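You operate a simulated robot arm through the tools that you are given. There is no shell and no other tool. Be economical: measure what you need, move in short steps, check, and stop when the job is done.

You run a simulated robot arm. Do the job below in one go: nothing can be reset, and whatever is moved stays where it is left.

Task
Fit the 15 mm jaw in the press tool; run one empty cycle.
Fine: the old jaw goes in the jaw tray; push the pin back in; keep the tool drawn back.

It is judged by the outcome, as a careful person would: the job done as asked, and still so three seconds after it is handed in. It fails if anything else is knocked over, pushed out of place, dropped, spilled or broken.

Robot
A 6-joint arm with a fingered hand on a trunk, on a base that drives. Base frame: it is fixed to the floor where the robot stands at the start and does not move with it; the origin is under the middle of the robot, x ahead of it, y to its left, z up. Lengths are in mm, angles in degrees, forces in N, time in s.
With the tool pointing down near the work surface it reaches from about 280 to 700 mm from the robot's upright axis, wherever it stands. Its first joint turns from -115.0 to 115.0 degrees. Places, roughly: jaw pin [700, -100, 1000]; press tool [600, 0, 1000]. Payload 4 kg.
Tool frame: the origin (TCP) lies between the finger pads and is the grasp point; the fingertips stand 26 mm ahead of it; z points along the fingers, y is the line along which they close. The gripper opens to 156 mm. The gripper's body begins 73 mm behind the TCP. The gripper is a hand of 4 fingers: y runs from the thumb to the fingers, the wrist lies at [0, 0, -239] in the tool frame, and closing takes about 1.5 s.
Orientation is told as [roll, pitch, yaw] about the base's x, y, z axes, in that order, counted from this pose: with the fingers straight down and closing along the base's y, the tool's x points along the base's -x, its y along +y and its z along -z.

Tools
- The arm moves only by the tool nudge_tool. Its argument "moves" is a list of rows, each a list of 7 numbers: the shift along the base's x, y, z in units of 400 mm (1.0 is 400 mm), then the turn, a rotation vector about the base's x, y, z in units of 90 degrees (1.0 is 90 degrees), then the opening, from 0 (shut) to 1 (fully open). In form: [[x, y, z, wx, wy, wz, jaw], ...]. A call has 1 to 12 rows; each row is the pose to reach, as a shift and turn from the pose commanded when the call began. A call with a number of a shift or a turn outside -1 to 1 is refused whole. A row lasts 0.2 s, in which the tool goes at most 50 mm and 8.6 degrees; a call with a longer step from one row to the next is refused whole, and so is a gripper value outside its range. A pose out of reach is approached as far as the arm can. The call stops where the force on the tool passes 40 N (or 10 N more than at its start, if that is more) or the arm is blocked; 0.2 s more then pass. The fingers move at their own pace (about 72 mm/s each) and stop on an object; they squeeze with about 22 N. The grip force told is the motor's: it shows also when the fingers shut on nothing. Time passes only in rows, and 0.2 s behind the last, so rows that repeat a pose let the fingers close. The reply holds the time, the measured pose of the TCP, the force on the tool along the base axes, the opening and the grip force, in the units named above and with some noise, with the torque about the TCP (base axes, N m) and any sound that the robot's microphone picked up.
- Cameras (640 x 400 px; columns grow to the right, rows downward): "scene" is now at [11.6, 132.9, 1804.7]; the picture's right is [-0.25, -0.97, -0.00], its down [-0.75, 0.19, -0.64] and it looks along [0.62, -0.16, -0.77] (base axes); focal length 254 px, centre (320, 200). "wrist" rides on the gripper at [58, -58, -91] in the tool frame; the picture's right is [0.71, 0.71, 0.00], its down [-0.53, 0.53, -0.67] and it looks along [-0.47, 0.47, 0.74] (tool axes); focal length 265 px, centre (320, 200). There is no depth. A picture from a camera that has moved, and an enlarged one, comes with that camera's place and axes in the base frame and with its lens.
- grab_frame(camera): a new picture of that camera. The clock stands still meanwhile.
- lift_body(by): slides the trunk up (or, below 0, down) by that many mm; the arm and the scene camera ride with it, the base frame stays. It gives what a move gives, with no picture.
- roll_base(legs): drives the robot by 1 to 6 legs, each [ahead, left, turn to the left] in mm, mm and degrees, along the robot's own axes; the way and the turn of a leg run together, so that a leg with both is an arc; at most 1500 mm and 180 degrees a leg. The arm and the cameras ride along, it lands a little off, and it stops where it bumps. It gives what a move gives.
- set_grasp(shape): the hand has 4 fingers and takes this shape, open, in about a second: jaw (thumb against the fingers, like two jaws); tri (thumb and two fingers); tip (a fingertip pinch); poke (one finger out to press); point (the index stretched); flat (the hand flat); cup (the hand cupped); fist (a fist). The gripper value then closes the fingers along that shape, each until it touches; the sizes above hold for jaw. It gives what a move gives, with no picture.
- aim_head(pan, tilt): turns the head with the scene camera to pan (to the left, within 155 degrees either way) and tilt (down, from -29 to 69), counted from straight ahead of the robot. It gives what a move gives.
- inspect(camera, box): a new picture of the part [left, top, right, bottom] of that camera's present view, enlarged. The clock stands still meanwhile.
- close_job(): hands the job in; it is judged then, once.

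Work in short steps. Places have to be worked out from the pictures, the camera data and where the tool is seen: move nearer, look again, correct. Check each grasp and each placing, and mend what went wrong. You have 120 turns and 98 pictures in all, those below and enlarged ones among them. Open the gripper and draw the arm clear of the work before you hand the job in, unless the task says otherwise; then end with one line.

The tools are called after "Call:" by a JSON object that holds its "name" and its "arguments". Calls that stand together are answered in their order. nudge_tool: Moves the arm, as the interface text tells. Its arguments: {"type":"object","properties":{"moves":{"type":"array"}},"required":["moves"]} The other tools are called the same way: lift_body (by) slides the trunk up or down; set_grasp (shape) gives the hand a shape; roll_base (legs) drives the base; aim_head (pan, tilt) turns the head that bears the scene camera; grab_frame (camera) takes a picture; inspect (camera, box) takes an enlarged picture of a part of a camera's view; close_job () hands the job in.

At the start:

```text
time: 0.0
ee_pos: [444.1, -132.2, 1409.1]
ee_rot: [0.0, 0.0, 0.0]
contact_force: [-0.1, 0.3, 0.3]
torque: [0.0, -0.03, -0.03]
gripper_width: 155.9
finger_force: 0.0
shape: jaw
trunk travel left (down, up): [-900.0, 90.0]
robot x, y, heading: [-1.9, -1.8, -0.0]
head pan, tilt: [-14.4, 50.3]
```

scene: 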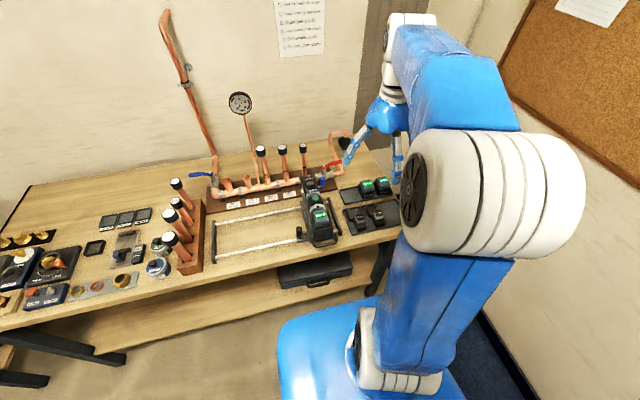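
wrist: 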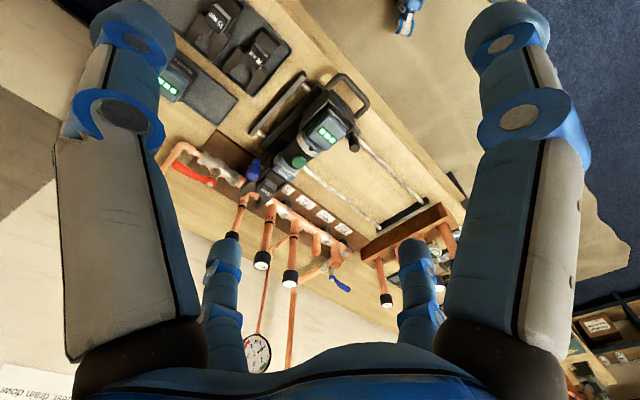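

I'll start with enlarged views of the bench: the press tool and trays, and the notes on the wall.

Call:
{"name": "inspect", "arguments": {"camera": "scene", "box": [200, 130, 420, 268]}}

Call:
{"name": "inspect", "arguments": {"camera": "scene", "box": [270, 0, 340, 60]}}

Call:
{"name": "inspect", "arguments": {"camera": "wrist", "box": [150, 0, 400, 200]}}

```text
2.90 times, centred on (310, 199) of scene
camera zoom: at [11.6, 132.9, 1804.7], right [-0.25, -0.97, 0.0], down [-0.75, 0.19, -0.64], along [0.62, -0.16, -0.77], focal length 736 px, centre (349, 203)
```

zoom: 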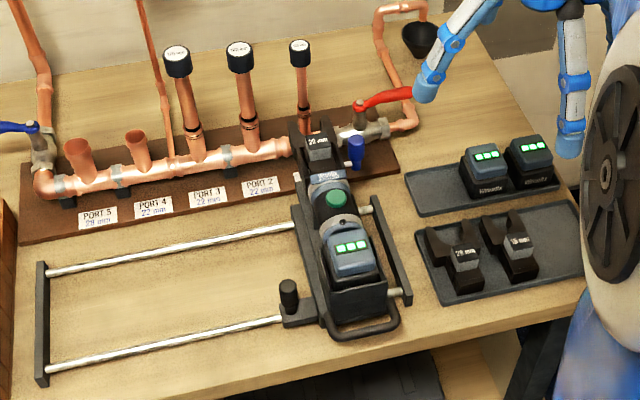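

```text
6.67 times, centred on (305, 30) of scene
camera zoom: at [11.6, 132.9, 1804.7], right [-0.25, -0.97, 0.0], down [-0.75, 0.19, -0.64], along [0.62, -0.16, -0.77], focal length 1693 px, centre (420, 1333)
```

zoom: 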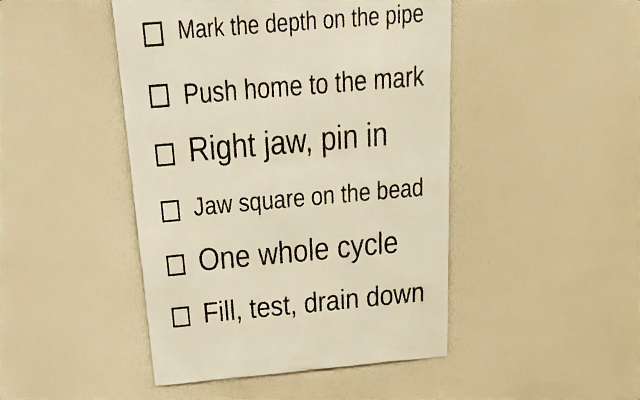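

```text
2.00 times, centred on (275, 100) of wrist
camera zoom: at [387.0, -189.3, 1501.4], right [-0.71, 0.71, 0.0], down [0.53, 0.53, 0.67], along [0.47, 0.47, -0.74], focal length 531 px, centre (410, 400)
```

zoom: 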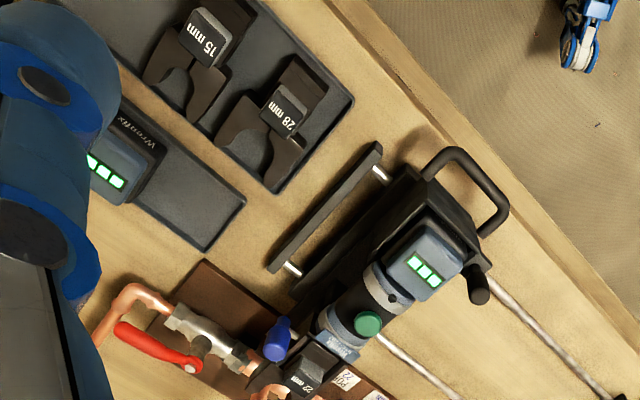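

The jaw now fitted reads 22 mm. The 15 mm jaw is in the tray on the right, the green button is near (627,-9,1054) and the blue pin near (721,-57,1038). I'll move the arm closer, staying high, for wrist views.

Call:
{"name": "nudge_tool", "arguments": {"moves": [[0.1, 0.0, -0.05, 0, 0, 0, 1], [0.2, 0.0, -0.12, 0, 0, 0, 1], [0.3, -0.02, -0.2, 0, 0, 0, 1], [0.36, -0.04, -0.3, 0, 0, 0, 1], [0.4, -0.05, -0.4, 0, 0, 0, 1]]}}

Call:
{"name": "grab_frame", "arguments": {"camera": "wrist"}}

Call:
{"name": "grab_frame", "arguments": {"camera": "scene"}}

```text
refused: row 3 steps farther than a row can; nothing moved
```

```text
92 pictures are left
camera wrist: at [387.0, -189.3, 1501.4], right [-0.71, 0.71, 0.0], down [0.53, 0.53, 0.67], along [0.47, 0.47, -0.74], focal length 265 px, centre (320, 200)
```

wrist: 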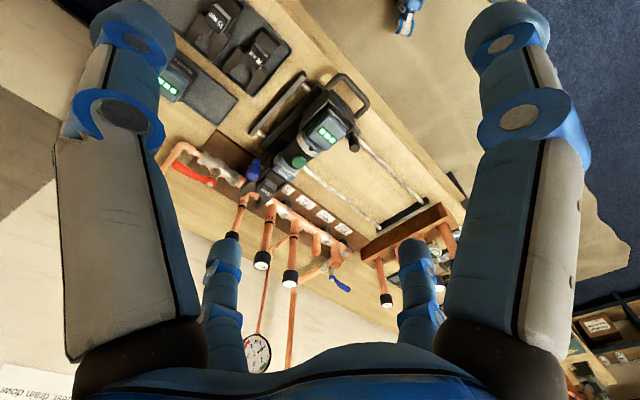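

```text
91 pictures are left
camera scene: at [11.6, 132.9, 1804.7], right [-0.25, -0.97, 0.0], down [-0.75, 0.19, -0.64], along [0.62, -0.16, -0.77], focal length 254 px, centre (320, 200)
```

scene: 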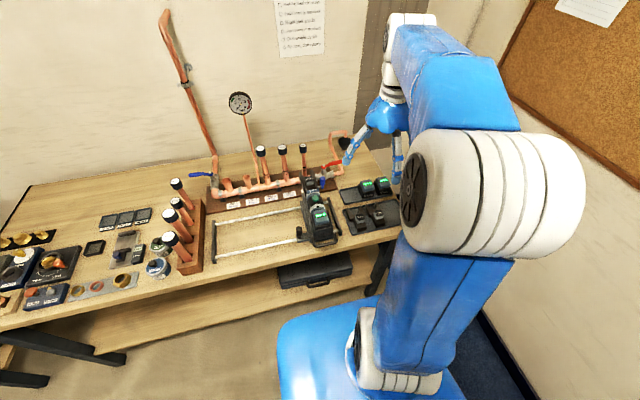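

Row 3 was too long a step, so I'm using shorter ones.

Call:
{"name": "nudge_tool", "arguments": {"moves": [[0.08, 0.0, -0.07, 0, 0, 0, 1], [0.15, -0.01, -0.15, 0, 0, 0, 1], [0.22, -0.02, -0.23, 0, 0, 0, 1], [0.29, -0.04, -0.31, 0, 0, 0, 1], [0.36, -0.05, -0.39, 0, 0, 0, 1]]}}

Call:
{"name": "grab_frame", "arguments": {"camera": "wrist"}}

```text
time: 1.2
ee_pos: [592.8, -151.9, 1254.9]
ee_rot: [0.0, 0.0, 0.0]
contact_force: [0.4, 0.7, -0.7]
torque: [-0.05, 0.01, -0.01]
gripper_width: 156.1
finger_force: 0.0
shape: jaw
trunk travel left (down, up): [-900.0, 90.0]
robot x, y, heading: [0.5, 0.1, 0.1]
head pan, tilt: [-14.4, 50.3]
```

```text
90 pictures are left
camera wrist: at [534.7, -209.8, 1345.7], right [-0.71, 0.71, 0.0], down [0.53, 0.53, 0.67], along [0.47, 0.47, -0.74], focal length 265 px, centre (320, 200)
```

wrist: 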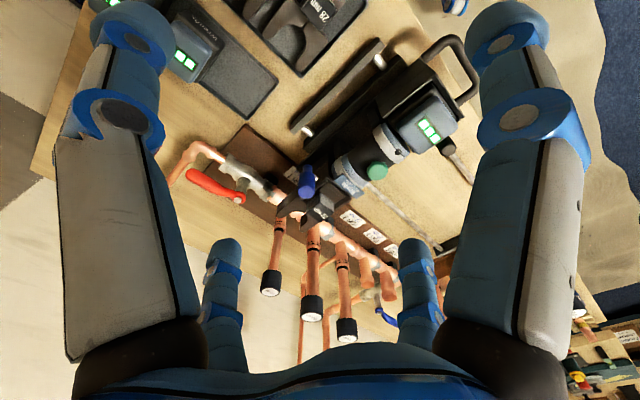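

Good central view. I'll zoom in on the pin, jaw and carriage.

Call:
{"name": "inspect", "arguments": {"camera": "wrist", "box": [240, 100, 440, 225]}}

Call:
{"name": "inspect", "arguments": {"camera": "scene", "box": [280, 150, 400, 250]}}

```text
3.20 times, centred on (340, 162) of wrist
camera zoom: at [534.7, -209.8, 1345.7], right [-0.71, 0.71, 0.0], down [0.53, 0.53, 0.67], along [0.47, 0.47, -0.74], focal length 849 px, centre (256, 320)
```

zoom: 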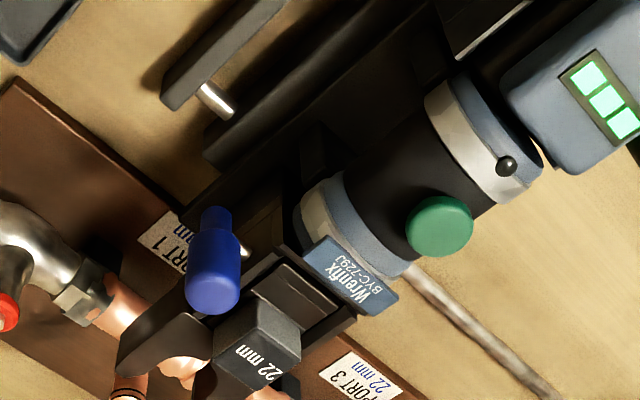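

```text
4.00 times, centred on (340, 200) of scene
camera zoom: at [12.5, 132.8, 1804.8], right [-0.25, -0.97, 0.0], down [-0.75, 0.19, -0.64], along [0.62, -0.16, -0.77], focal length 1016 px, centre (240, 200)
```

zoom: 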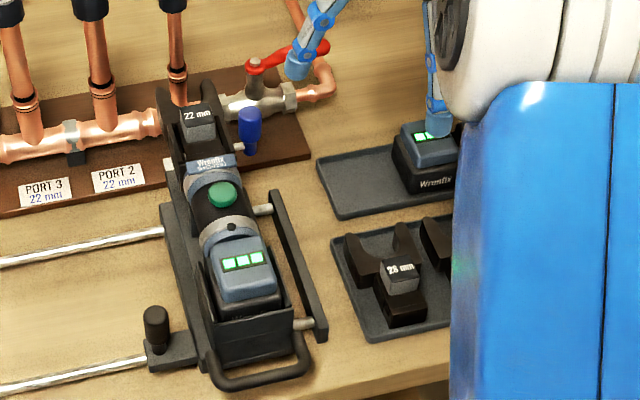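

The blue knob appears to be a handle on a cross pin at the -y side of the jaw head. I'll move closer for a detailed look.

Call:
{"name": "nudge_tool", "arguments": {"moves": [[0.06, 0.01, -0.09, 0, 0, 0, 1], [0.12, 0.02, -0.18, 0, 0, 0, 1], [0.18, 0.03, -0.26, 0, 0, 0, 1]]}}

Call:
{"name": "grab_frame", "arguments": {"camera": "wrist"}}

```text
time: 2.0
ee_pos: [663.8, -140.4, 1148.8]
ee_rot: [0.1, 0.0, -0.1]
contact_force: [0.5, 0.8, 0.4]
torque: [-0.02, 0.03, -0.02]
gripper_width: 155.9
finger_force: 0.0
shape: jaw
trunk travel left (down, up): [-900.0, 90.0]
robot x, y, heading: [-2.9, -0.4, -0.1]
head pan, tilt: [-14.4, 50.3]
```

```text
87 pictures are left
camera wrist: at [605.2, -196.9, 1240.2], right [-0.71, 0.71, 0.0], down [0.53, 0.53, 0.67], along [0.47, 0.47, -0.74], focal length 265 px, centre (320, 200)
```

wrist: 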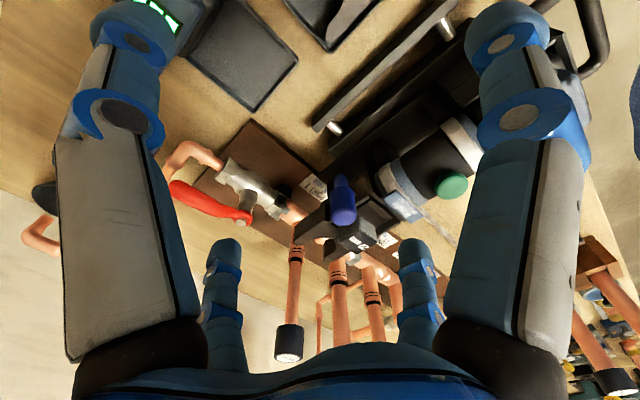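

Call:
{"name": "inspect", "arguments": {"camera": "wrist", "box": [260, 130, 480, 268]}}

```text
2.90 times, centred on (370, 199) of wrist
camera zoom: at [605.2, -196.9, 1240.2], right [-0.71, 0.71, 0.0], down [0.53, 0.53, 0.67], along [0.47, 0.47, -0.74], focal length 769 px, centre (175, 203)
```

zoom: 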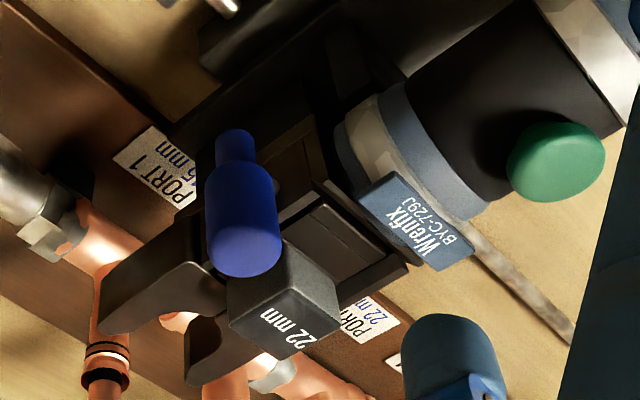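

The knob is upright at about (712,-59), z 1012 to 1072. I'll tilt the hand to see the pin from the side.

Call:
{"name": "nudge_tool", "arguments": {"moves": [[0.01, -0.02, 0.01, 0.09, 0, 0, 1], [0.02, -0.04, 0.02, 0.18, 0, 0, 1], [0.02, -0.06, 0.03, 0.27, 0, 0, 1], [0.03, -0.08, 0.03, 0.36, 0, 0, 1], [0.04, -0.1, 0.03, 0.45, 0, 0, 1]]}}

Call:
{"name": "grab_frame", "arguments": {"camera": "wrist"}}

Call:
{"name": "inspect", "arguments": {"camera": "wrist", "box": [240, 130, 440, 255]}}

```text
time: 3.2
ee_pos: [640.7, -163.5, 1160.7]
ee_rot: [40.7, 0.0, 0.2]
contact_force: [0.2, -0.1, -1.1]
torque: [0.03, 0.04, 0.0]
gripper_width: 155.7
finger_force: 0.0
shape: jaw
out of reach, approached as far as the arm can: row 4, 5
trunk travel left (down, up): [-900.0, 90.0]
robot x, y, heading: [3.5, -0.1, -0.0]
head pan, tilt: [-14.4, 50.3]
```

```text
85 pictures are left
camera wrist: at [582.5, -266.0, 1191.8], right [-0.71, 0.54, 0.46], down [0.53, -0.04, 0.85], along [0.47, 0.84, -0.26], focal length 265 px, centre (320, 200)
```

wrist: 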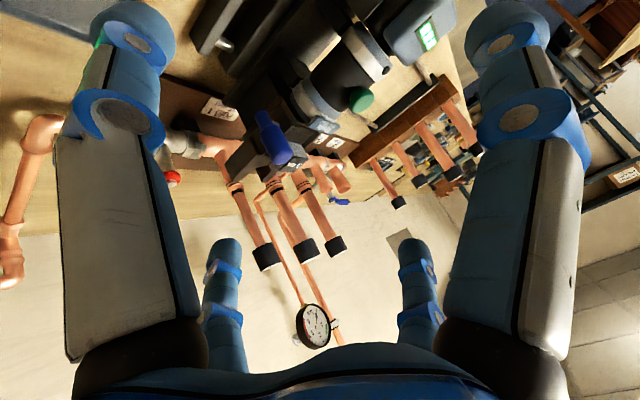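

```text
3.20 times, centred on (340, 192) of wrist
camera zoom: at [582.5, -266.0, 1191.8], right [-0.71, 0.54, 0.46], down [0.53, -0.04, 0.85], along [0.47, 0.84, -0.26], focal length 849 px, centre (256, 224)
```

zoom: 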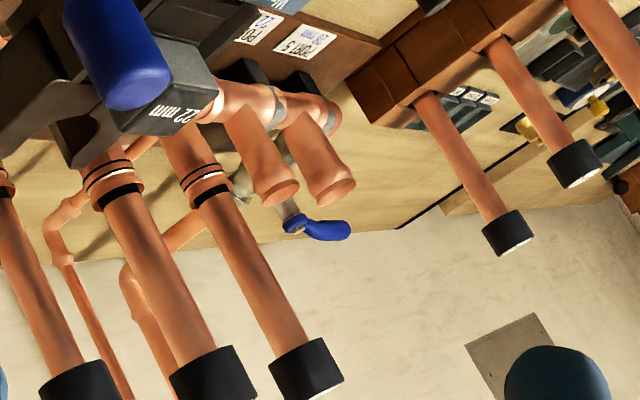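

I chose the wrong crop, so I'm zooming on the pin itself.

Call:
{"name": "inspect", "arguments": {"camera": "wrist", "box": [200, 60, 400, 185]}}

```text
3.20 times, centred on (300, 122) of wrist
camera zoom: at [582.5, -266.0, 1191.8], right [-0.71, 0.54, 0.46], down [0.53, -0.04, 0.85], along [0.47, 0.84, -0.26], focal length 849 px, centre (384, 448)
```

zoom: 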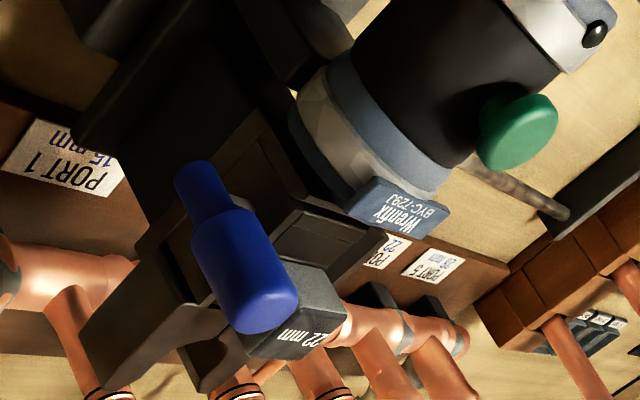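

The arm is near its reach limit, so a bit of base travel forward would help. I'll check the clearance between base and bench with the head.

Call:
{"name": "aim_head", "arguments": {"pan": 10, "tilt": 69}}

Call:
{"name": "grab_frame", "arguments": {"camera": "scene"}}

```text
time: 4.1
ee_pos: [641.0, -162.7, 1160.0]
ee_rot: [40.5, 0.0, -0.1]
contact_force: [0.3, 0.4, -0.3]
torque: [0.01, -0.01, 0.01]
gripper_width: 155.6
finger_force: 0.1
shape: jaw
trunk travel left (down, up): [-900.0, 90.0]
robot x, y, heading: [-1.3, -0.9, -0.0]
head pan, tilt: [10.0, 68.8]
```

```text
82 pictures are left
camera scene: at [-7.9, 161.1, 1783.3], right [0.17, -0.98, 0.0], down [-0.92, -0.16, -0.36], along [0.36, 0.06, -0.93], focal length 254 px, centre (320, 200)
```

scene: 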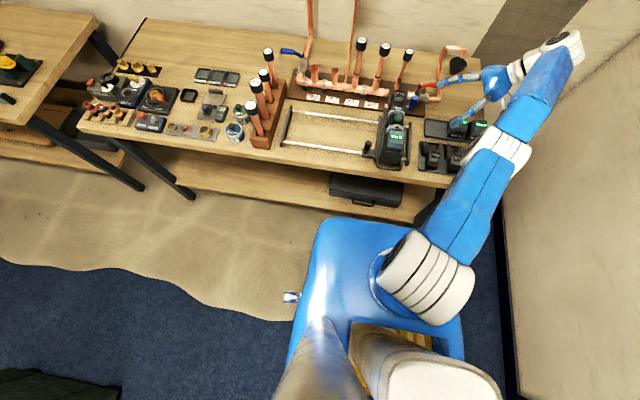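

The plate seems to have about 100 mm or more to the bench edge. I'll straighten and raise the hand, then drive forward 80 mm.

Call:
{"name": "nudge_tool", "arguments": {"moves": [[0, 0, 0.05, -0.09, 0, 0, 1], [0, 0, 0.1, -0.18, 0, 0, 1], [-0.05, 0, 0.1, -0.27, 0, 0, 1], [-0.1, 0, 0.1, -0.36, 0, 0, 1], [-0.15, 0, 0.1, -0.45, 0, 0, 1]]}}

Call:
{"name": "roll_base", "arguments": {"legs": [[80, 0, 0]]}}

Call:
{"name": "grab_frame", "arguments": {"camera": "scene"}}

```text
time: 5.3
ee_pos: [581.1, -163.2, 1199.6]
ee_rot: [-0.3, 0.0, 0.1]
contact_force: [0.3, -0.1, -0.3]
torque: [0.01, -0.02, -0.01]
gripper_width: 155.8
finger_force: 0.1
shape: jaw
out of reach, approached as far as the arm can: row 1, 2
trunk travel left (down, up): [-900.0, 90.0]
robot x, y, heading: [1.3, -1.2, -0.0]
head pan, tilt: [10.0, 68.8]
```

```text
time: 7.0
ee_pos: [660.5, -163.0, 1198.5]
ee_rot: [0.0, -0.1, 0.1]
contact_force: [0.9, -0.5, -0.4]
torque: [-0.02, 0.01, -0.04]
gripper_width: 155.9
finger_force: 0.1
shape: jaw
trunk travel left (down, up): [-900.0, 90.0]
robot x, y, heading: [83.1, -0.8, -0.2]
head pan, tilt: [10.0, 68.8]
```

```text
81 pictures are left
camera scene: at [77.4, 160.5, 1783.3], right [0.17, -0.98, 0.0], down [-0.92, -0.16, -0.36], along [0.36, 0.06, -0.93], focal length 254 px, centre (320, 200)
```

scene: 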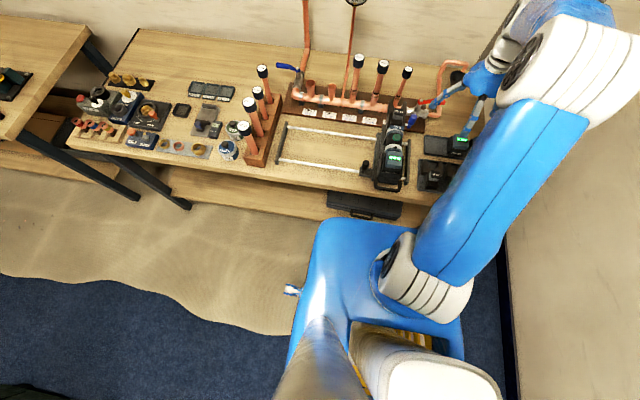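

The base moved freely to x=83. Now I'll take a tilted side look at the pin.

Call:
{"name": "nudge_tool", "arguments": {"moves": [[0.02, 0, -0.03, 0.09, 0, 0, 1], [0.04, 0.0, -0.06, 0.18, 0, 0, 1], [0.06, 0, -0.1, 0.27, 0, 0, 1], [0.08, 0, -0.13, 0.36, 0, 0, 1], [0.1, 0, -0.15, 0.45, 0, 0, 1]]}}

Call:
{"name": "inspect", "arguments": {"camera": "wrist", "box": [180, 20, 460, 195]}}

Call:
{"name": "aim_head", "arguments": {"pan": -22, "tilt": 50}}

Call:
{"name": "grab_frame", "arguments": {"camera": "scene"}}

```text
time: 8.2
ee_pos: [700.5, -161.3, 1140.0]
ee_rot: [40.6, -0.1, 0.2]
contact_force: [0.0, -0.4, -0.4]
torque: [0.02, -0.04, -0.02]
gripper_width: 155.6
finger_force: 0.0
shape: jaw
trunk travel left (down, up): [-900.0, 90.0]
robot x, y, heading: [83.7, -0.1, -0.0]
head pan, tilt: [10.0, 68.8]
```

```text
2.29 times, centred on (320, 108) of wrist
camera zoom: at [641.9, -264.9, 1172.3], right [-0.71, 0.54, 0.46], down [0.52, -0.03, 0.85], along [0.47, 0.84, -0.26], focal length 607 px, centre (320, 411)
```

zoom: 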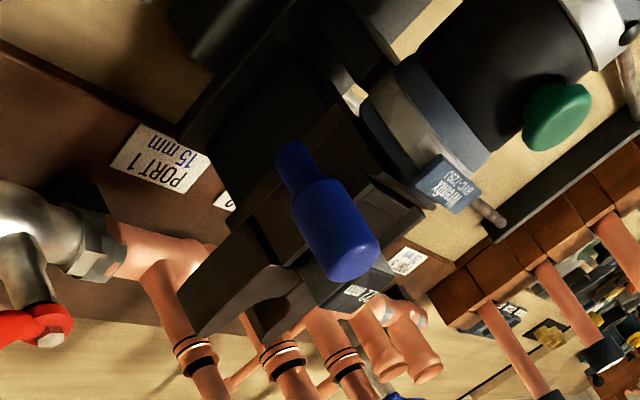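

```text
time: 9.2
ee_pos: [699.9, -162.6, 1139.3]
ee_rot: [40.4, 0.0, 0.0]
contact_force: [0.1, -0.6, 0.0]
torque: [-0.01, 0.0, 0.0]
gripper_width: 156.0
finger_force: 0.0
shape: jaw
trunk travel left (down, up): [-900.0, 90.0]
robot x, y, heading: [85.7, 2.0, -0.1]
head pan, tilt: [-22.0, 50.0]
```

```text
79 pictures are left
camera scene: at [92.8, 123.5, 1805.1], right [-0.37, -0.93, 0.0], down [-0.71, 0.29, -0.64], along [0.6, -0.24, -0.77], focal length 254 px, centre (320, 200)
```

scene: 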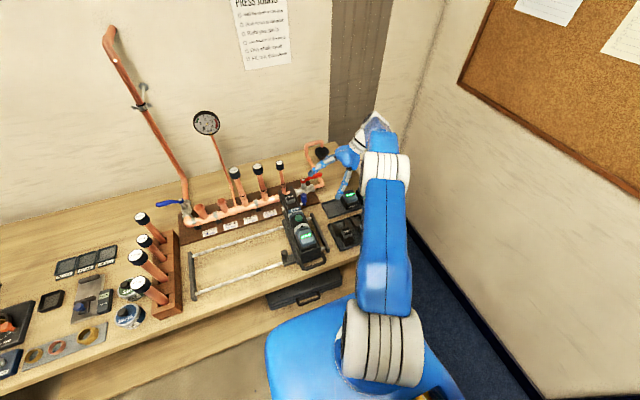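

I need to learn the pin's direction, so I'm zooming the scene camera on it; it's unobstructed now.

Call:
{"name": "inspect", "arguments": {"camera": "scene", "box": [270, 170, 374, 235]}}

Call:
{"name": "inspect", "arguments": {"camera": "wrist", "box": [260, 60, 380, 135]}}

```text
6.15 times, centred on (322, 202) of scene
camera zoom: at [92.8, 123.5, 1805.1], right [-0.37, -0.93, 0.0], down [-0.71, 0.29, -0.64], along [0.6, -0.24, -0.77], focal length 1563 px, centre (308, 185)
```

zoom: 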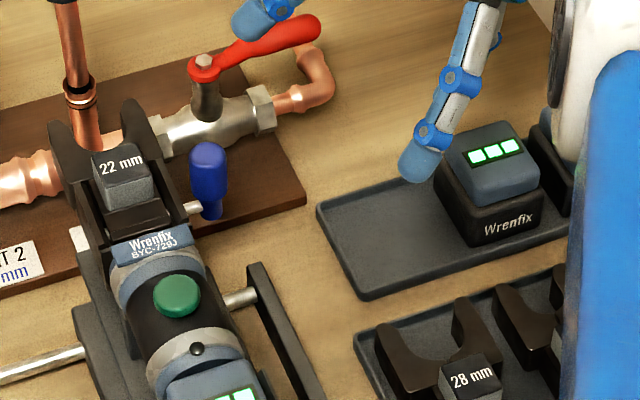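

```text
5.33 times, centred on (320, 98) of wrist
camera zoom: at [642.4, -265.1, 1171.9], right [-0.71, 0.54, 0.46], down [0.53, -0.03, 0.85], along [0.47, 0.84, -0.26], focal length 1416 px, centre (320, 747)
```

zoom: 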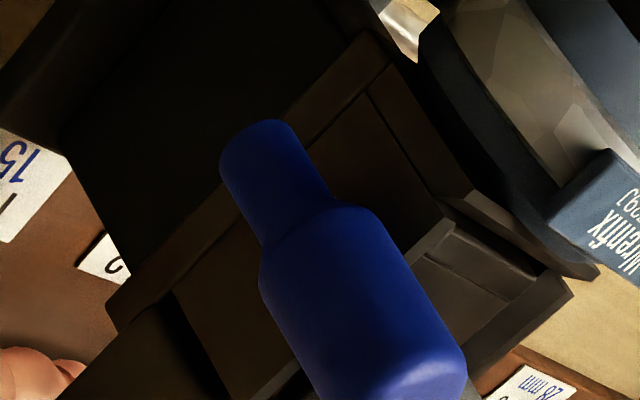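

That's clear: a silver pin runs along y out of the head's -y side, with the blue upright handle on its outer end. It pulls out towards -y. Next I'll look at the jaw tray from above.

Call:
{"name": "nudge_tool", "arguments": {"moves": [[0, 0, 0.1, -0.05, 0, 0, 1], [-0.05, 0, 0.2, -0.12, 0, 0, 1], [-0.14, -0.04, 0.22, -0.2, 0, 0, 1], [-0.23, -0.09, 0.22, -0.28, 0, 0, 1], [-0.32, -0.14, 0.22, -0.36, 0, 0, 1], [-0.41, -0.2, 0.22, -0.45, 0, 0, 1], [-0.5, -0.27, 0.22, -0.45, 0, 0, 1]]}}

Call:
{"name": "grab_frame", "arguments": {"camera": "wrist"}}

Call:
{"name": "grab_frame", "arguments": {"camera": "scene"}}

```text
time: 10.8
ee_pos: [499.1, -270.2, 1223.8]
ee_rot: [0.1, -0.1, 0.0]
contact_force: [0.0, 0.0, -0.8]
torque: [0.0, -0.02, -0.01]
gripper_width: 155.8
finger_force: 0.1
shape: jaw
trunk travel left (down, up): [-900.0, 90.0]
robot x, y, heading: [84.1, -0.5, -0.1]
head pan, tilt: [-22.0, 50.0]
```

```text
76 pictures are left
camera wrist: at [441.5, -328.5, 1316.4], right [-0.71, 0.71, 0.0], down [0.52, 0.53, 0.67], along [0.47, 0.47, -0.74], focal length 265 px, centre (320, 200)
```

wrist: 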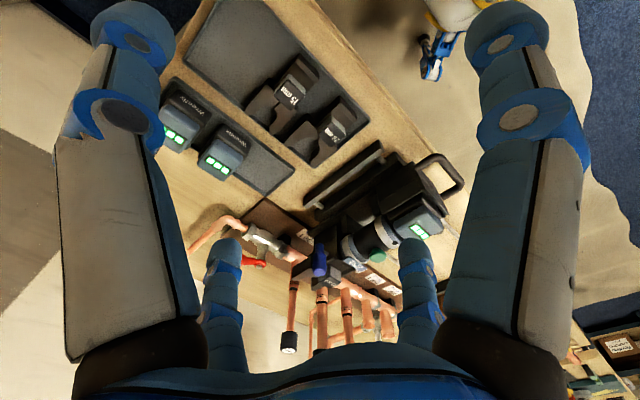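

```text
75 pictures are left
camera scene: at [90.8, 120.7, 1805.3], right [-0.37, -0.93, 0.0], down [-0.71, 0.29, -0.64], along [0.6, -0.24, -0.77], focal length 254 px, centre (320, 200)
```

scene: 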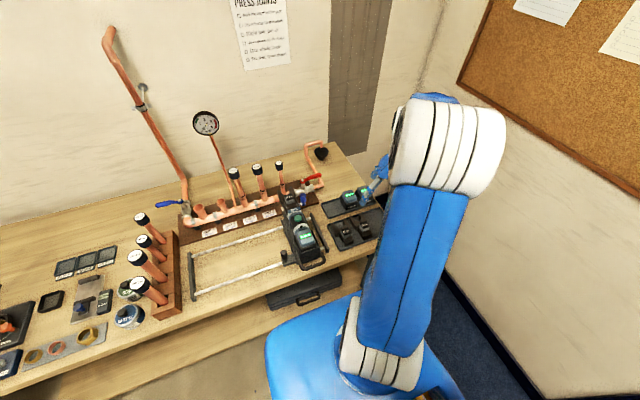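

The tray has a free bay at its -y end for the old jaw. I'm zooming on both views to measure.

Call:
{"name": "inspect", "arguments": {"camera": "wrist", "box": [180, 0, 380, 170]}}

Call:
{"name": "inspect", "arguments": {"camera": "scene", "box": [270, 180, 398, 276]}}

```text
2.35 times, centred on (280, 85) of wrist
camera zoom: at [441.5, -328.5, 1316.4], right [-0.71, 0.71, 0.0], down [0.52, 0.53, 0.67], along [0.47, 0.47, -0.74], focal length 624 px, centre (414, 471)
```

zoom: 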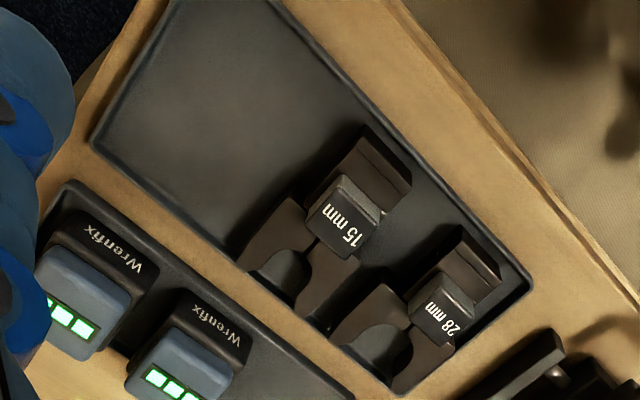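

```text
4.17 times, centred on (334, 228) of scene
camera zoom: at [90.8, 120.7, 1805.3], right [-0.37, -0.93, 0.0], down [-0.71, 0.29, -0.64], along [0.6, -0.24, -0.77], focal length 1058 px, centre (262, 83)
```

zoom: 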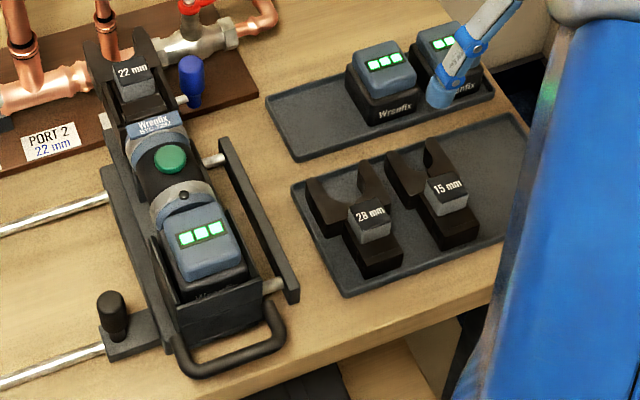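

Tray grip blocks: the 15 mm one is near (571,-264), top about 945, and the 28 mm one near (574,-182). The 22 mm block in the tool is near (737,-7,1053). I want to see how the fingers really lie when partly closed.

Call:
{"name": "nudge_tool", "arguments": {"moves": [[0, 0, 0, 0, 0, 0, 0.3], [0, 0, 0, 0, 0, 0, 0.3], [0, 0, 0, 0, 0, 0, 0.3], [0, 0, 0, 0, 0, 0, 0.3], [0, 0, 0, 0, 0, 0, 0.3]]}}

Call:
{"name": "grab_frame", "arguments": {"camera": "wrist"}}

Call:
{"name": "set_grasp", "arguments": {"shape": "tip"}}

Call:
{"name": "grab_frame", "arguments": {"camera": "wrist"}}

```text
time: 11.9
ee_pos: [501.6, -269.6, 1224.1]
ee_rot: [0.0, 0.0, 0.0]
contact_force: [0.1, 0.8, -0.8]
torque: [0.0, 0.04, 0.0]
gripper_width: 47.2
finger_force: 0.0
shape: jaw
trunk travel left (down, up): [-900.0, 90.0]
robot x, y, heading: [83.2, 2.5, -0.0]
head pan, tilt: [-22.0, 50.0]
```

```text
72 pictures are left
camera wrist: at [444.0, -326.1, 1316.0], right [-0.71, 0.71, 0.0], down [0.53, 0.53, 0.67], along [0.47, 0.47, -0.74], focal length 265 px, centre (320, 200)
```

wrist: 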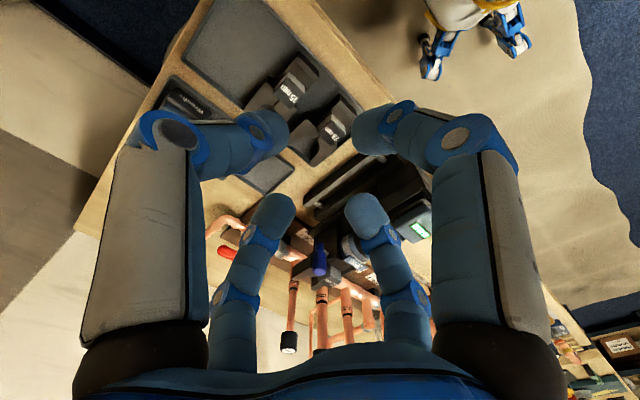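

```text
time: 12.8
ee_pos: [500.9, -269.8, 1225.0]
ee_rot: [-0.1, 0.0, -0.1]
contact_force: [-0.3, 0.2, -0.2]
torque: [-0.02, -0.02, 0.01]
gripper_width: 155.9
finger_force: 0.1
shape: tip
trunk travel left (down, up): [-900.0, 90.0]
robot x, y, heading: [84.2, -1.5, 0.2]
head pan, tilt: [-22.0, 50.0]
```

```text
71 pictures are left
camera wrist: at [442.9, -326.8, 1316.2], right [-0.71, 0.71, 0.0], down [0.53, 0.53, 0.67], along [0.47, 0.47, -0.74], focal length 265 px, centre (320, 200)
```

wrist: 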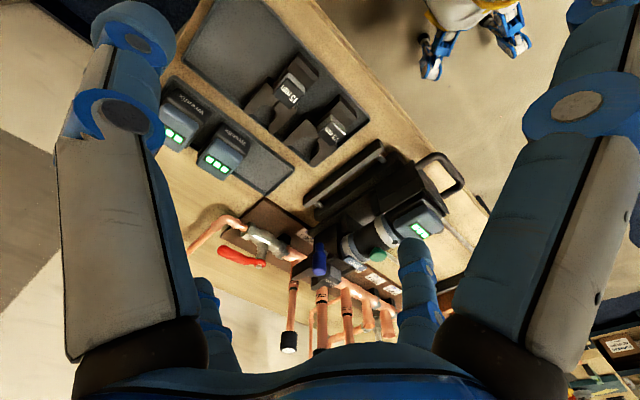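

The hand is a four-finger cross. In tip shape the ±x fingers are spread, so I'm checking whether they stay out when it closes.

Call:
{"name": "nudge_tool", "arguments": {"moves": [[0, 0, 0, 0, 0, 0, 0.2], [0, 0, 0, 0, 0, 0, 0.2], [0, 0, 0, 0, 0, 0, 0.2], [0, 0, 0, 0, 0, 0, 0.2], [0, 0, 0, 0, 0, 0, 0.2], [0, 0, 0, 0, 0, 0, 0.2]]}}

Call:
{"name": "grab_frame", "arguments": {"camera": "wrist"}}

Call:
{"name": "set_grasp", "arguments": {"shape": "poke"}}

Call:
{"name": "grab_frame", "arguments": {"camera": "wrist"}}

```text
time: 14.2
ee_pos: [501.5, -268.9, 1224.5]
ee_rot: [0.1, 0.1, 0.0]
contact_force: [-0.8, -0.1, 1.6]
torque: [0.01, -0.01, 0.01]
gripper_width: 31.6
finger_force: 0.0
shape: tip
trunk travel left (down, up): [-900.0, 90.0]
robot x, y, heading: [78.3, -0.7, -0.1]
head pan, tilt: [-22.0, 50.0]
```

```text
70 pictures are left
camera wrist: at [443.3, -326.7, 1316.1], right [-0.71, 0.71, 0.0], down [0.53, 0.53, 0.67], along [0.47, 0.47, -0.74], focal length 265 px, centre (320, 200)
```

wrist: 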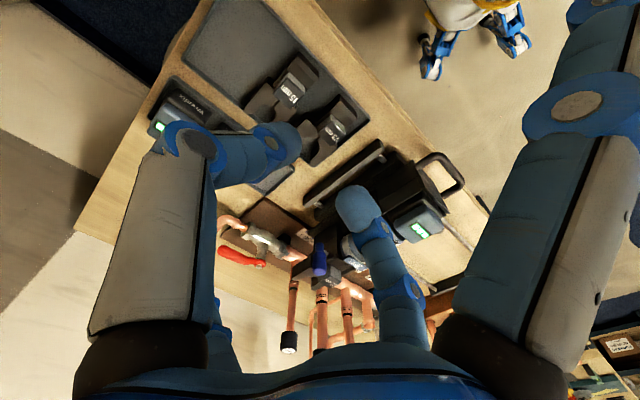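

```text
time: 15.2
ee_pos: [502.7, -270.0, 1223.6]
ee_rot: [0.0, 0.1, 0.0]
contact_force: [0.1, -0.3, 0.8]
torque: [0.0, -0.01, -0.04]
gripper_width: 0.2
finger_force: 0.1
shape: poke
trunk travel left (down, up): [-900.0, 90.0]
robot x, y, heading: [82.6, -1.6, -0.0]
head pan, tilt: [-22.0, 50.0]
```

```text
69 pictures are left
camera wrist: at [443.5, -326.6, 1316.1], right [-0.71, 0.71, 0.0], down [0.53, 0.53, 0.67], along [0.47, 0.47, -0.74], focal length 265 px, centre (320, 200)
```

wrist: 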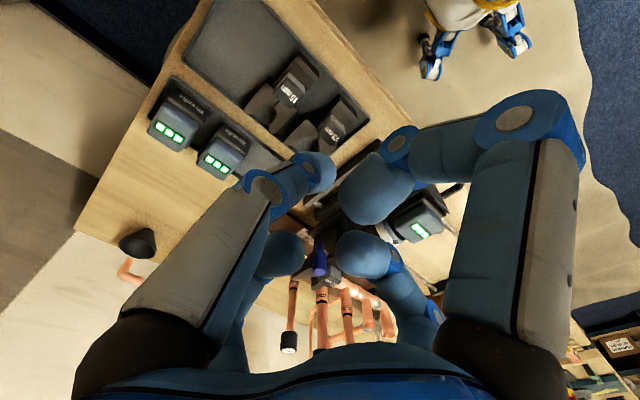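

Tip shape keeps the ±x fingers out of the way. I'll use tip with yaw +90 so the hand closes along x on the pin handle, and hover above it first.

Call:
{"name": "set_grasp", "arguments": {"shape": "tip"}}

Call:
{"name": "nudge_tool", "arguments": {"moves": [[0.044, 0.044, 0, 0, 0, 0.083, 0.5], [0.088, 0.088, 0, 0, 0, 0.167, 0.5], [0.133, 0.132, 0, 0, 0, 0.25, 0.5], [0.177, 0.176, 0, 0, 0, 0.333, 0.5], [0.221, 0.22, 0, 0, 0, 0.417, 0.5], [0.265, 0.264, -0.01, 0, 0, 0.5, 0.5], [0.309, 0.308, -0.04, 0, 0, 0.583, 0.5], [0.353, 0.352, -0.07, 0, 0, 0.667, 0.5], [0.398, 0.396, -0.1, 0, 0, 0.75, 0.5], [0.442, 0.44, -0.13, 0, 0, 0.833, 0.5], [0.486, 0.484, -0.16, 0, 0, 0.917, 0.5], [0.53, 0.5275, -0.185, 0, 0, 1.0, 0.5]]}}

Call:
{"name": "grab_frame", "arguments": {"camera": "wrist"}}

Call:
{"name": "grab_frame", "arguments": {"camera": "scene"}}

```text
time: 16.1
ee_pos: [501.4, -269.8, 1225.0]
ee_rot: [0.0, 0.0, 0.1]
contact_force: [0.1, -0.1, -0.5]
torque: [0.03, 0.01, -0.03]
gripper_width: 156.0
finger_force: 0.0
shape: tip
trunk travel left (down, up): [-900.0, 90.0]
robot x, y, heading: [87.2, 1.9, 0.1]
head pan, tilt: [-22.0, 50.0]
```

```text
time: 18.6
ee_pos: [700.8, -27.1, 1156.2]
ee_rot: [-0.3, 2.5, 82.7]
contact_force: [0.5, 0.6, 0.0]
torque: [0.04, 0.0, 0.02]
gripper_width: 78.5
finger_force: 0.1
shape: tip
out of reach, approached as far as the arm can: row 10, 11, 12
trunk travel left (down, up): [-900.0, 90.0]
robot x, y, heading: [82.3, 1.8, -0.1]
head pan, tilt: [-22.0, 50.0]
```

```text
68 pictures are left
camera wrist: at [750.2, -86.5, 1250.3], right [-0.79, -0.61, 0.03], down [-0.46, 0.62, 0.64], along [-0.41, 0.5, -0.77], focal length 265 px, centre (320, 200)
```

wrist: 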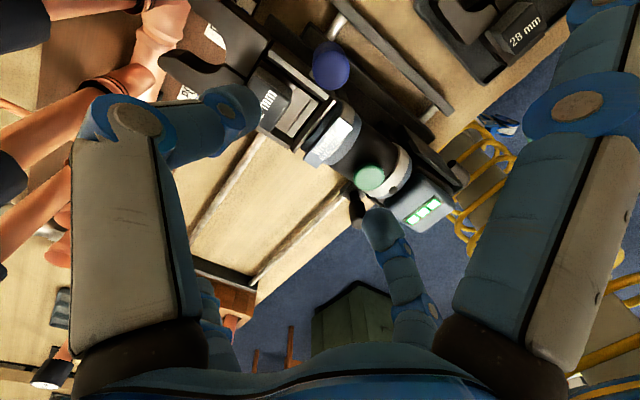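

```text
67 pictures are left
camera scene: at [92.6, 119.9, 1805.4], right [-0.37, -0.93, 0.0], down [-0.71, 0.29, -0.64], along [0.6, -0.24, -0.77], focal length 254 px, centre (320, 200)
```

scene: 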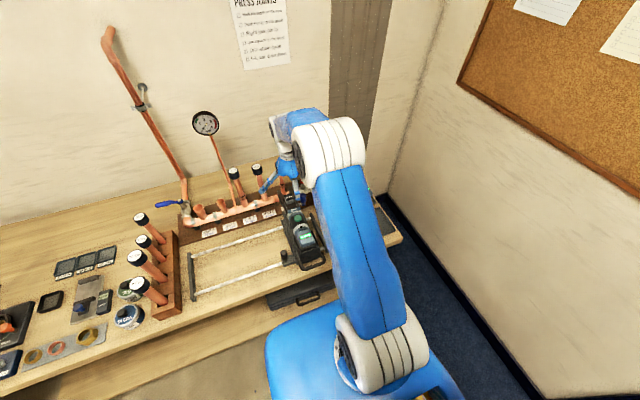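

The pose was just short of reach, probably a wrist joint limit. I'll back the yaw off to about 65° and move onto the pin's y.

Call:
{"name": "nudge_tool", "arguments": {"moves": [[0, 0, 0, 0, 0, -0.09, 0.5], [0, 0, 0, 0, 0, -0.18, 0.5], [0, 0, 0, 0, 0, -0.28, 0.5]]}}

```text
refused: row 3 steps farther than a row can; nothing moved
```

Keeping each turn step under 0.095.

Call:
{"name": "nudge_tool", "arguments": {"moves": [[0, 0, 0, 0, 0, -0.09, 0.5], [0, 0, 0, 0, 0, -0.18, 0.5], [0, 0, 0, 0, 0, -0.27, 0.5]]}}

Call:
{"name": "grab_frame", "arguments": {"camera": "wrist"}}

```text
time: 19.4
ee_pos: [700.8, -23.0, 1157.8]
ee_rot: [-0.4, 2.7, 58.2]
contact_force: [-0.2, 0.5, 0.4]
torque: [-0.03, 0.02, 0.02]
gripper_width: 78.6
finger_force: 0.1
shape: tip
trunk travel left (down, up): [-900.0, 90.0]
robot x, y, heading: [81.5, 1.5, -0.1]
head pan, tilt: [-22.0, 50.0]
```

```text
66 pictures are left
camera wrist: at [720.1, -97.7, 1250.8], right [-0.97, -0.23, 0.03], down [-0.16, 0.75, 0.64], along [-0.17, 0.62, -0.77], focal length 265 px, centre (320, 200)
```

wrist: 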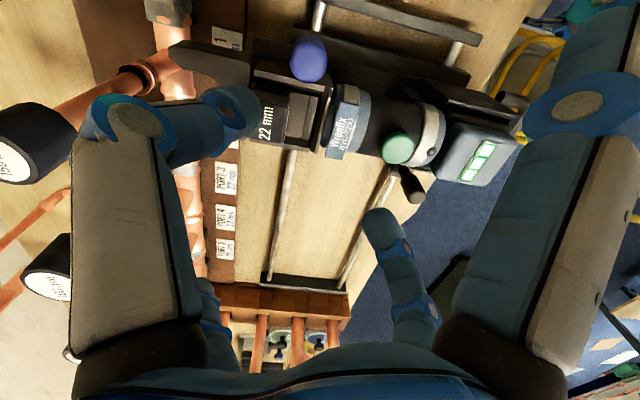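

Commands now start from the reached pose. I'll move over to the pin with yaw about 58 and correct the slight pitch.

Call:
{"name": "nudge_tool", "arguments": {"moves": [[0.01, -0.03, 0, 0, -0.01, 0, 0.5], [0.02, -0.06, 0, 0, -0.02, 0, 0.5], [0.028, -0.09, 0, 0, -0.03, 0, 0.5]]}}

```text
time: 20.2
ee_pos: [709.2, -61.3, 1156.2]
ee_rot: [-2.7, 1.1, 58.2]
contact_force: [0.2, 0.7, 0.1]
torque: [0.05, 0.01, 0.02]
gripper_width: 78.6
finger_force: 0.0
shape: tip
trunk travel left (down, up): [-900.0, 90.0]
robot x, y, heading: [78.2, 0.5, 0.0]
head pan, tilt: [-22.0, 50.0]
```

Position reached. Now I'll turn further toward yaw 88 here while levelling the tilt.

Call:
{"name": "nudge_tool", "arguments": {"moves": [[0.007, 0.005, -0.02, 0.013, 0.01, 0.08, 0.5], [0.007, 0.005, -0.04, 0.026, 0.019, 0.16, 0.5], [0.007, 0.005, -0.05, 0.026, 0.019, 0.24, 0.5], [0.007, 0.005, -0.06, 0.026, 0.019, 0.33, 0.5]]}}

Call:
{"name": "grab_frame", "arguments": {"camera": "wrist"}}

```text
time: 21.2
ee_pos: [709.2, -12.0, 1131.8]
ee_rot: [-0.7, 1.8, 83.1]
contact_force: [-0.1, 0.6, 0.5]
torque: [-0.01, 0.01, -0.04]
gripper_width: 78.3
finger_force: 0.0
shape: tip
out of reach, approached as far as the arm can: row 3, 4
trunk travel left (down, up): [-900.0, 90.0]
robot x, y, heading: [83.9, 0.4, -0.2]
head pan, tilt: [-22.0, 50.0]
```

```text
65 pictures are left
camera wrist: at [759.5, -72.4, 1226.1], right [-0.79, -0.62, 0.01], down [-0.47, 0.61, 0.64], along [-0.41, 0.5, -0.76], focal length 265 px, centre (320, 200)
```

wrist: 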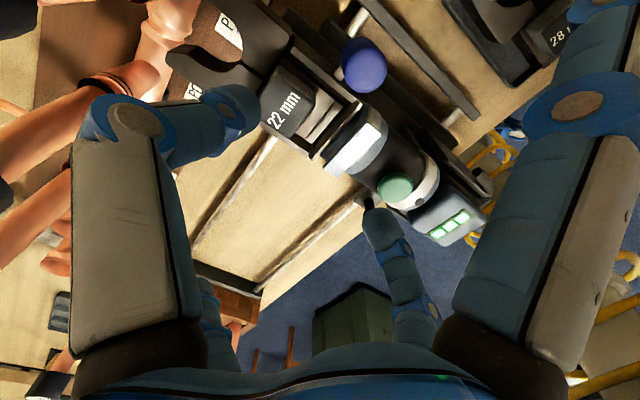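

The yaw limit depends on azimuth. I'll settle for yaw about 76, which is close enough to closing along x, and return to the pin's y.

Call:
{"name": "nudge_tool", "arguments": {"moves": [[0.0, -0.03, 0, 0, -0.01, -0.05, 0.5], [0.0, -0.07, 0, 0, -0.02, -0.08, 0.5], [0.006, -0.1175, 0, 0, -0.02, -0.08, 0.5]]}}

Call:
{"name": "grab_frame", "arguments": {"camera": "wrist"}}

```text
time: 22.1
ee_pos: [712.3, -59.1, 1131.7]
ee_rot: [-2.5, 1.4, 75.8]
contact_force: [1.1, -0.6, -0.5]
torque: [0.0, 0.01, 0.0]
gripper_width: 78.4
finger_force: 0.2
shape: tip
trunk travel left (down, up): [-900.0, 90.0]
robot x, y, heading: [83.3, -0.1, -0.2]
head pan, tilt: [-22.0, 50.0]
```

```text
64 pictures are left
camera wrist: at [750.4, -126.4, 1226.3], right [-0.86, -0.51, -0.01], down [-0.4, 0.66, 0.63], along [-0.32, 0.55, -0.78], focal length 265 px, centre (320, 200)
```

wrist: 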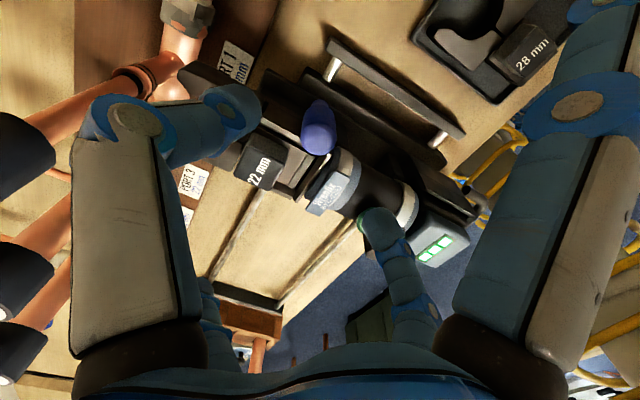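

The handle top checks out at about (713,-61,1072). I'll level the tilt, narrow to about 47 mm and descend around the handle.

Call:
{"name": "nudge_tool", "arguments": {"moves": [[0.002, -0.004, -0.02, 0.011, 0.012, 0, 0.3], [0.002, -0.004, -0.05, 0.022, 0.023, 0, 0.3], [0.002, -0.004, -0.1, 0.022, 0.023, 0, 0.3], [0.002, -0.004, -0.1, 0.022, 0.023, 0, 0.3]]}}

Call:
{"name": "grab_frame", "arguments": {"camera": "wrist"}}

```text
time: 23.1
ee_pos: [712.1, -60.4, 1091.2]
ee_rot: [0.0, -0.1, 75.8]
contact_force: [0.2, -0.6, -0.1]
torque: [-0.03, 0.0, -0.02]
gripper_width: 47.1
finger_force: 0.1
shape: tip
trunk travel left (down, up): [-900.0, 90.0]
robot x, y, heading: [81.7, -1.7, -0.0]
head pan, tilt: [-22.0, 50.0]
```

```text
63 pictures are left
camera wrist: at [755.0, -129.9, 1183.1], right [-0.86, -0.51, 0.0], down [-0.38, 0.64, 0.67], along [-0.34, 0.57, -0.74], focal length 265 px, centre (320, 200)
```

wrist: 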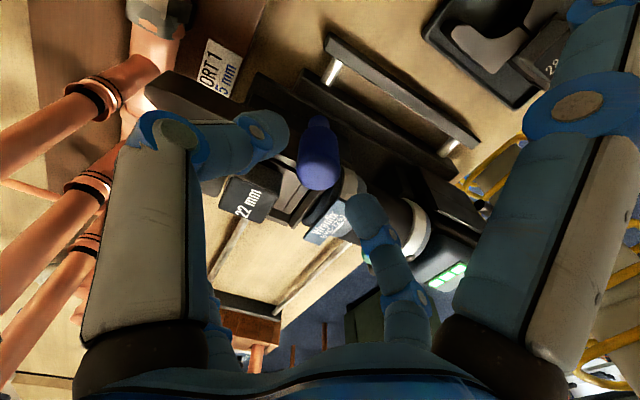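

The handle is centred between thumb and finger. Descending to z≈1052 and closing.

Call:
{"name": "nudge_tool", "arguments": {"moves": [[0, 0, -0.05, 0, 0, 0, 0.3], [0, 0, -0.097, 0, 0, 0, 0.3], [0, 0, -0.097, 0, 0, 0, 0.05], [0, 0, -0.097, 0, 0, 0, 0.05], [0, 0, -0.097, 0, 0, 0, 0.05], [0, 0, -0.097, 0, 0, 0, 0.05]]}}

Call:
{"name": "grab_frame", "arguments": {"camera": "wrist"}}

```text
time: 24.4
ee_pos: [715.2, -60.2, 1052.3]
ee_rot: [0.0, 0.0, 75.9]
contact_force: [-0.9, -0.6, -1.2]
torque: [0.02, 0.03, -0.01]
gripper_width: 15.0
finger_force: 21.8
shape: tip
trunk travel left (down, up): [-900.0, 90.0]
robot x, y, heading: [86.0, -2.0, -0.1]
head pan, tilt: [-22.0, 50.0]
```

```text
62 pictures are left
camera wrist: at [756.8, -129.8, 1143.7], right [-0.86, -0.51, 0.0], down [-0.38, 0.64, 0.67], along [-0.34, 0.57, -0.74], focal length 265 px, centre (320, 200)
```

wrist: 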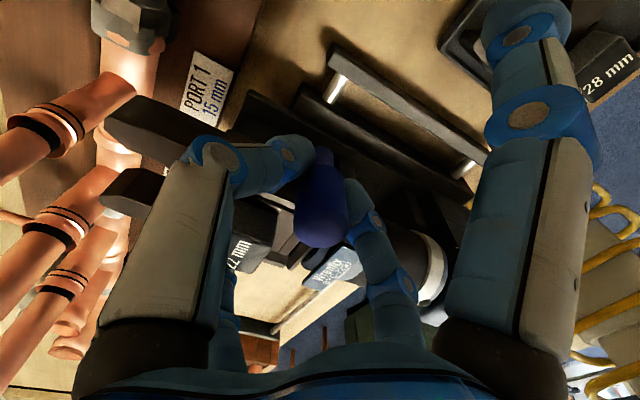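

Gripped, with 22 N of squeeze at 15 mm. Now a gentle pull towards -y, watching force.

Call:
{"name": "nudge_tool", "arguments": {"moves": [[0, -0.02, 0, 0, 0, 0, 0.05], [0, -0.04, 0, 0, 0, 0, 0.05], [0, -0.06, 0, 0, 0, 0, 0.05]]}}

Call:
{"name": "grab_frame", "arguments": {"camera": "wrist"}}

```text
time: 25.2
ee_pos: [715.2, -77.3, 1050.7]
ee_rot: [-0.1, 0.5, 75.4]
contact_force: [-0.3, 2.3, 1.5]
torque: [0.07, 0.04, 0.1]
gripper_width: 15.1
finger_force: 21.7
shape: tip
out of reach, approached as far as the arm can: row 3
trunk travel left (down, up): [-900.0, 90.0]
robot x, y, heading: [81.3, -0.8, 0.1]
head pan, tilt: [-22.0, 50.0]
```

```text
61 pictures are left
camera wrist: at [756.2, -146.3, 1144.2], right [-0.86, -0.51, 0.01], down [-0.38, 0.65, 0.66], along [-0.34, 0.57, -0.75], focal length 265 px, centre (320, 200)
```

wrist: 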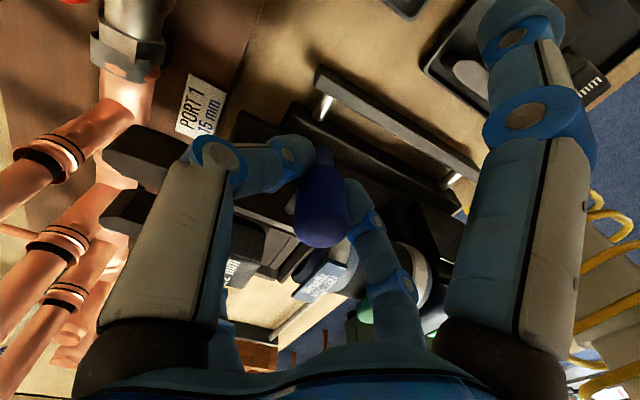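

The pin slides freely, at about 2 N, but the arm's yaw limit blocks further travel. I'll release, raise, shift the base right and re-grip, which gives yaw room. The wall there is well clear.

Call:
{"name": "nudge_tool", "arguments": {"moves": [[0, 0, 0, 0, 0, 0, 0.3], [0, 0, 0, 0, 0, 0, 0.3], [0, 0, 0, 0, 0, 0, 0.3], [0, 0, 0.1, 0, 0, 0, 0.3], [0, 0, 0.2, 0, 0, 0, 0.3], [0, 0, 0.3, 0, 0, 0, 0.3]]}}

Call:
{"name": "roll_base", "arguments": {"legs": [[0, -150, 0]]}}

Call:
{"name": "grab_frame", "arguments": {"camera": "wrist"}}

Call:
{"name": "grab_frame", "arguments": {"camera": "scene"}}

```text
time: 26.6
ee_pos: [715.0, -74.2, 1171.9]
ee_rot: [-0.1, 0.4, 75.3]
contact_force: [0.1, 0.2, 0.4]
torque: [0.01, -0.03, -0.01]
gripper_width: 46.8
finger_force: 0.1
shape: tip
trunk travel left (down, up): [-900.0, 90.0]
robot x, y, heading: [85.5, -0.8, 0.1]
head pan, tilt: [-22.0, 50.0]
```

```text
time: 29.2
ee_pos: [717.8, -221.5, 1171.2]
ee_rot: [0.0, 0.3, 75.6]
contact_force: [-0.1, -0.5, -0.1]
torque: [0.02, 0.0, -0.03]
gripper_width: 46.3
finger_force: 0.0
shape: tip
trunk travel left (down, up): [-900.0, 90.0]
robot x, y, heading: [88.4, -149.2, 0.2]
head pan, tilt: [-22.0, 50.0]
```

```text
60 pictures are left
camera wrist: at [759.4, -290.0, 1262.8], right [-0.86, -0.51, 0.0], down [-0.38, 0.65, 0.66], along [-0.34, 0.57, -0.75], focal length 265 px, centre (320, 200)
```

wrist: 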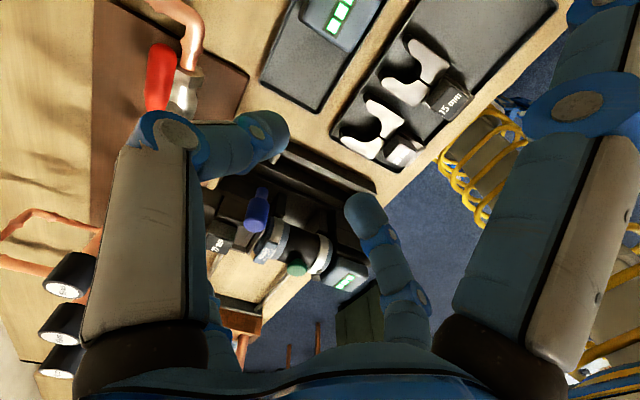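

```text
59 pictures are left
camera scene: at [94.4, -27.0, 1805.2], right [-0.37, -0.93, 0.0], down [-0.71, 0.29, -0.64], along [0.6, -0.24, -0.77], focal length 254 px, centre (320, 200)
```

scene: 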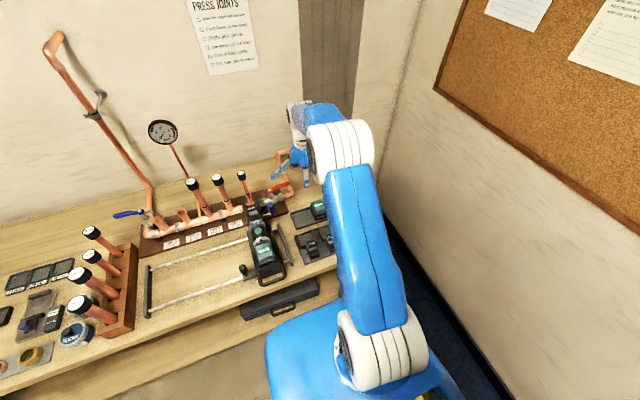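

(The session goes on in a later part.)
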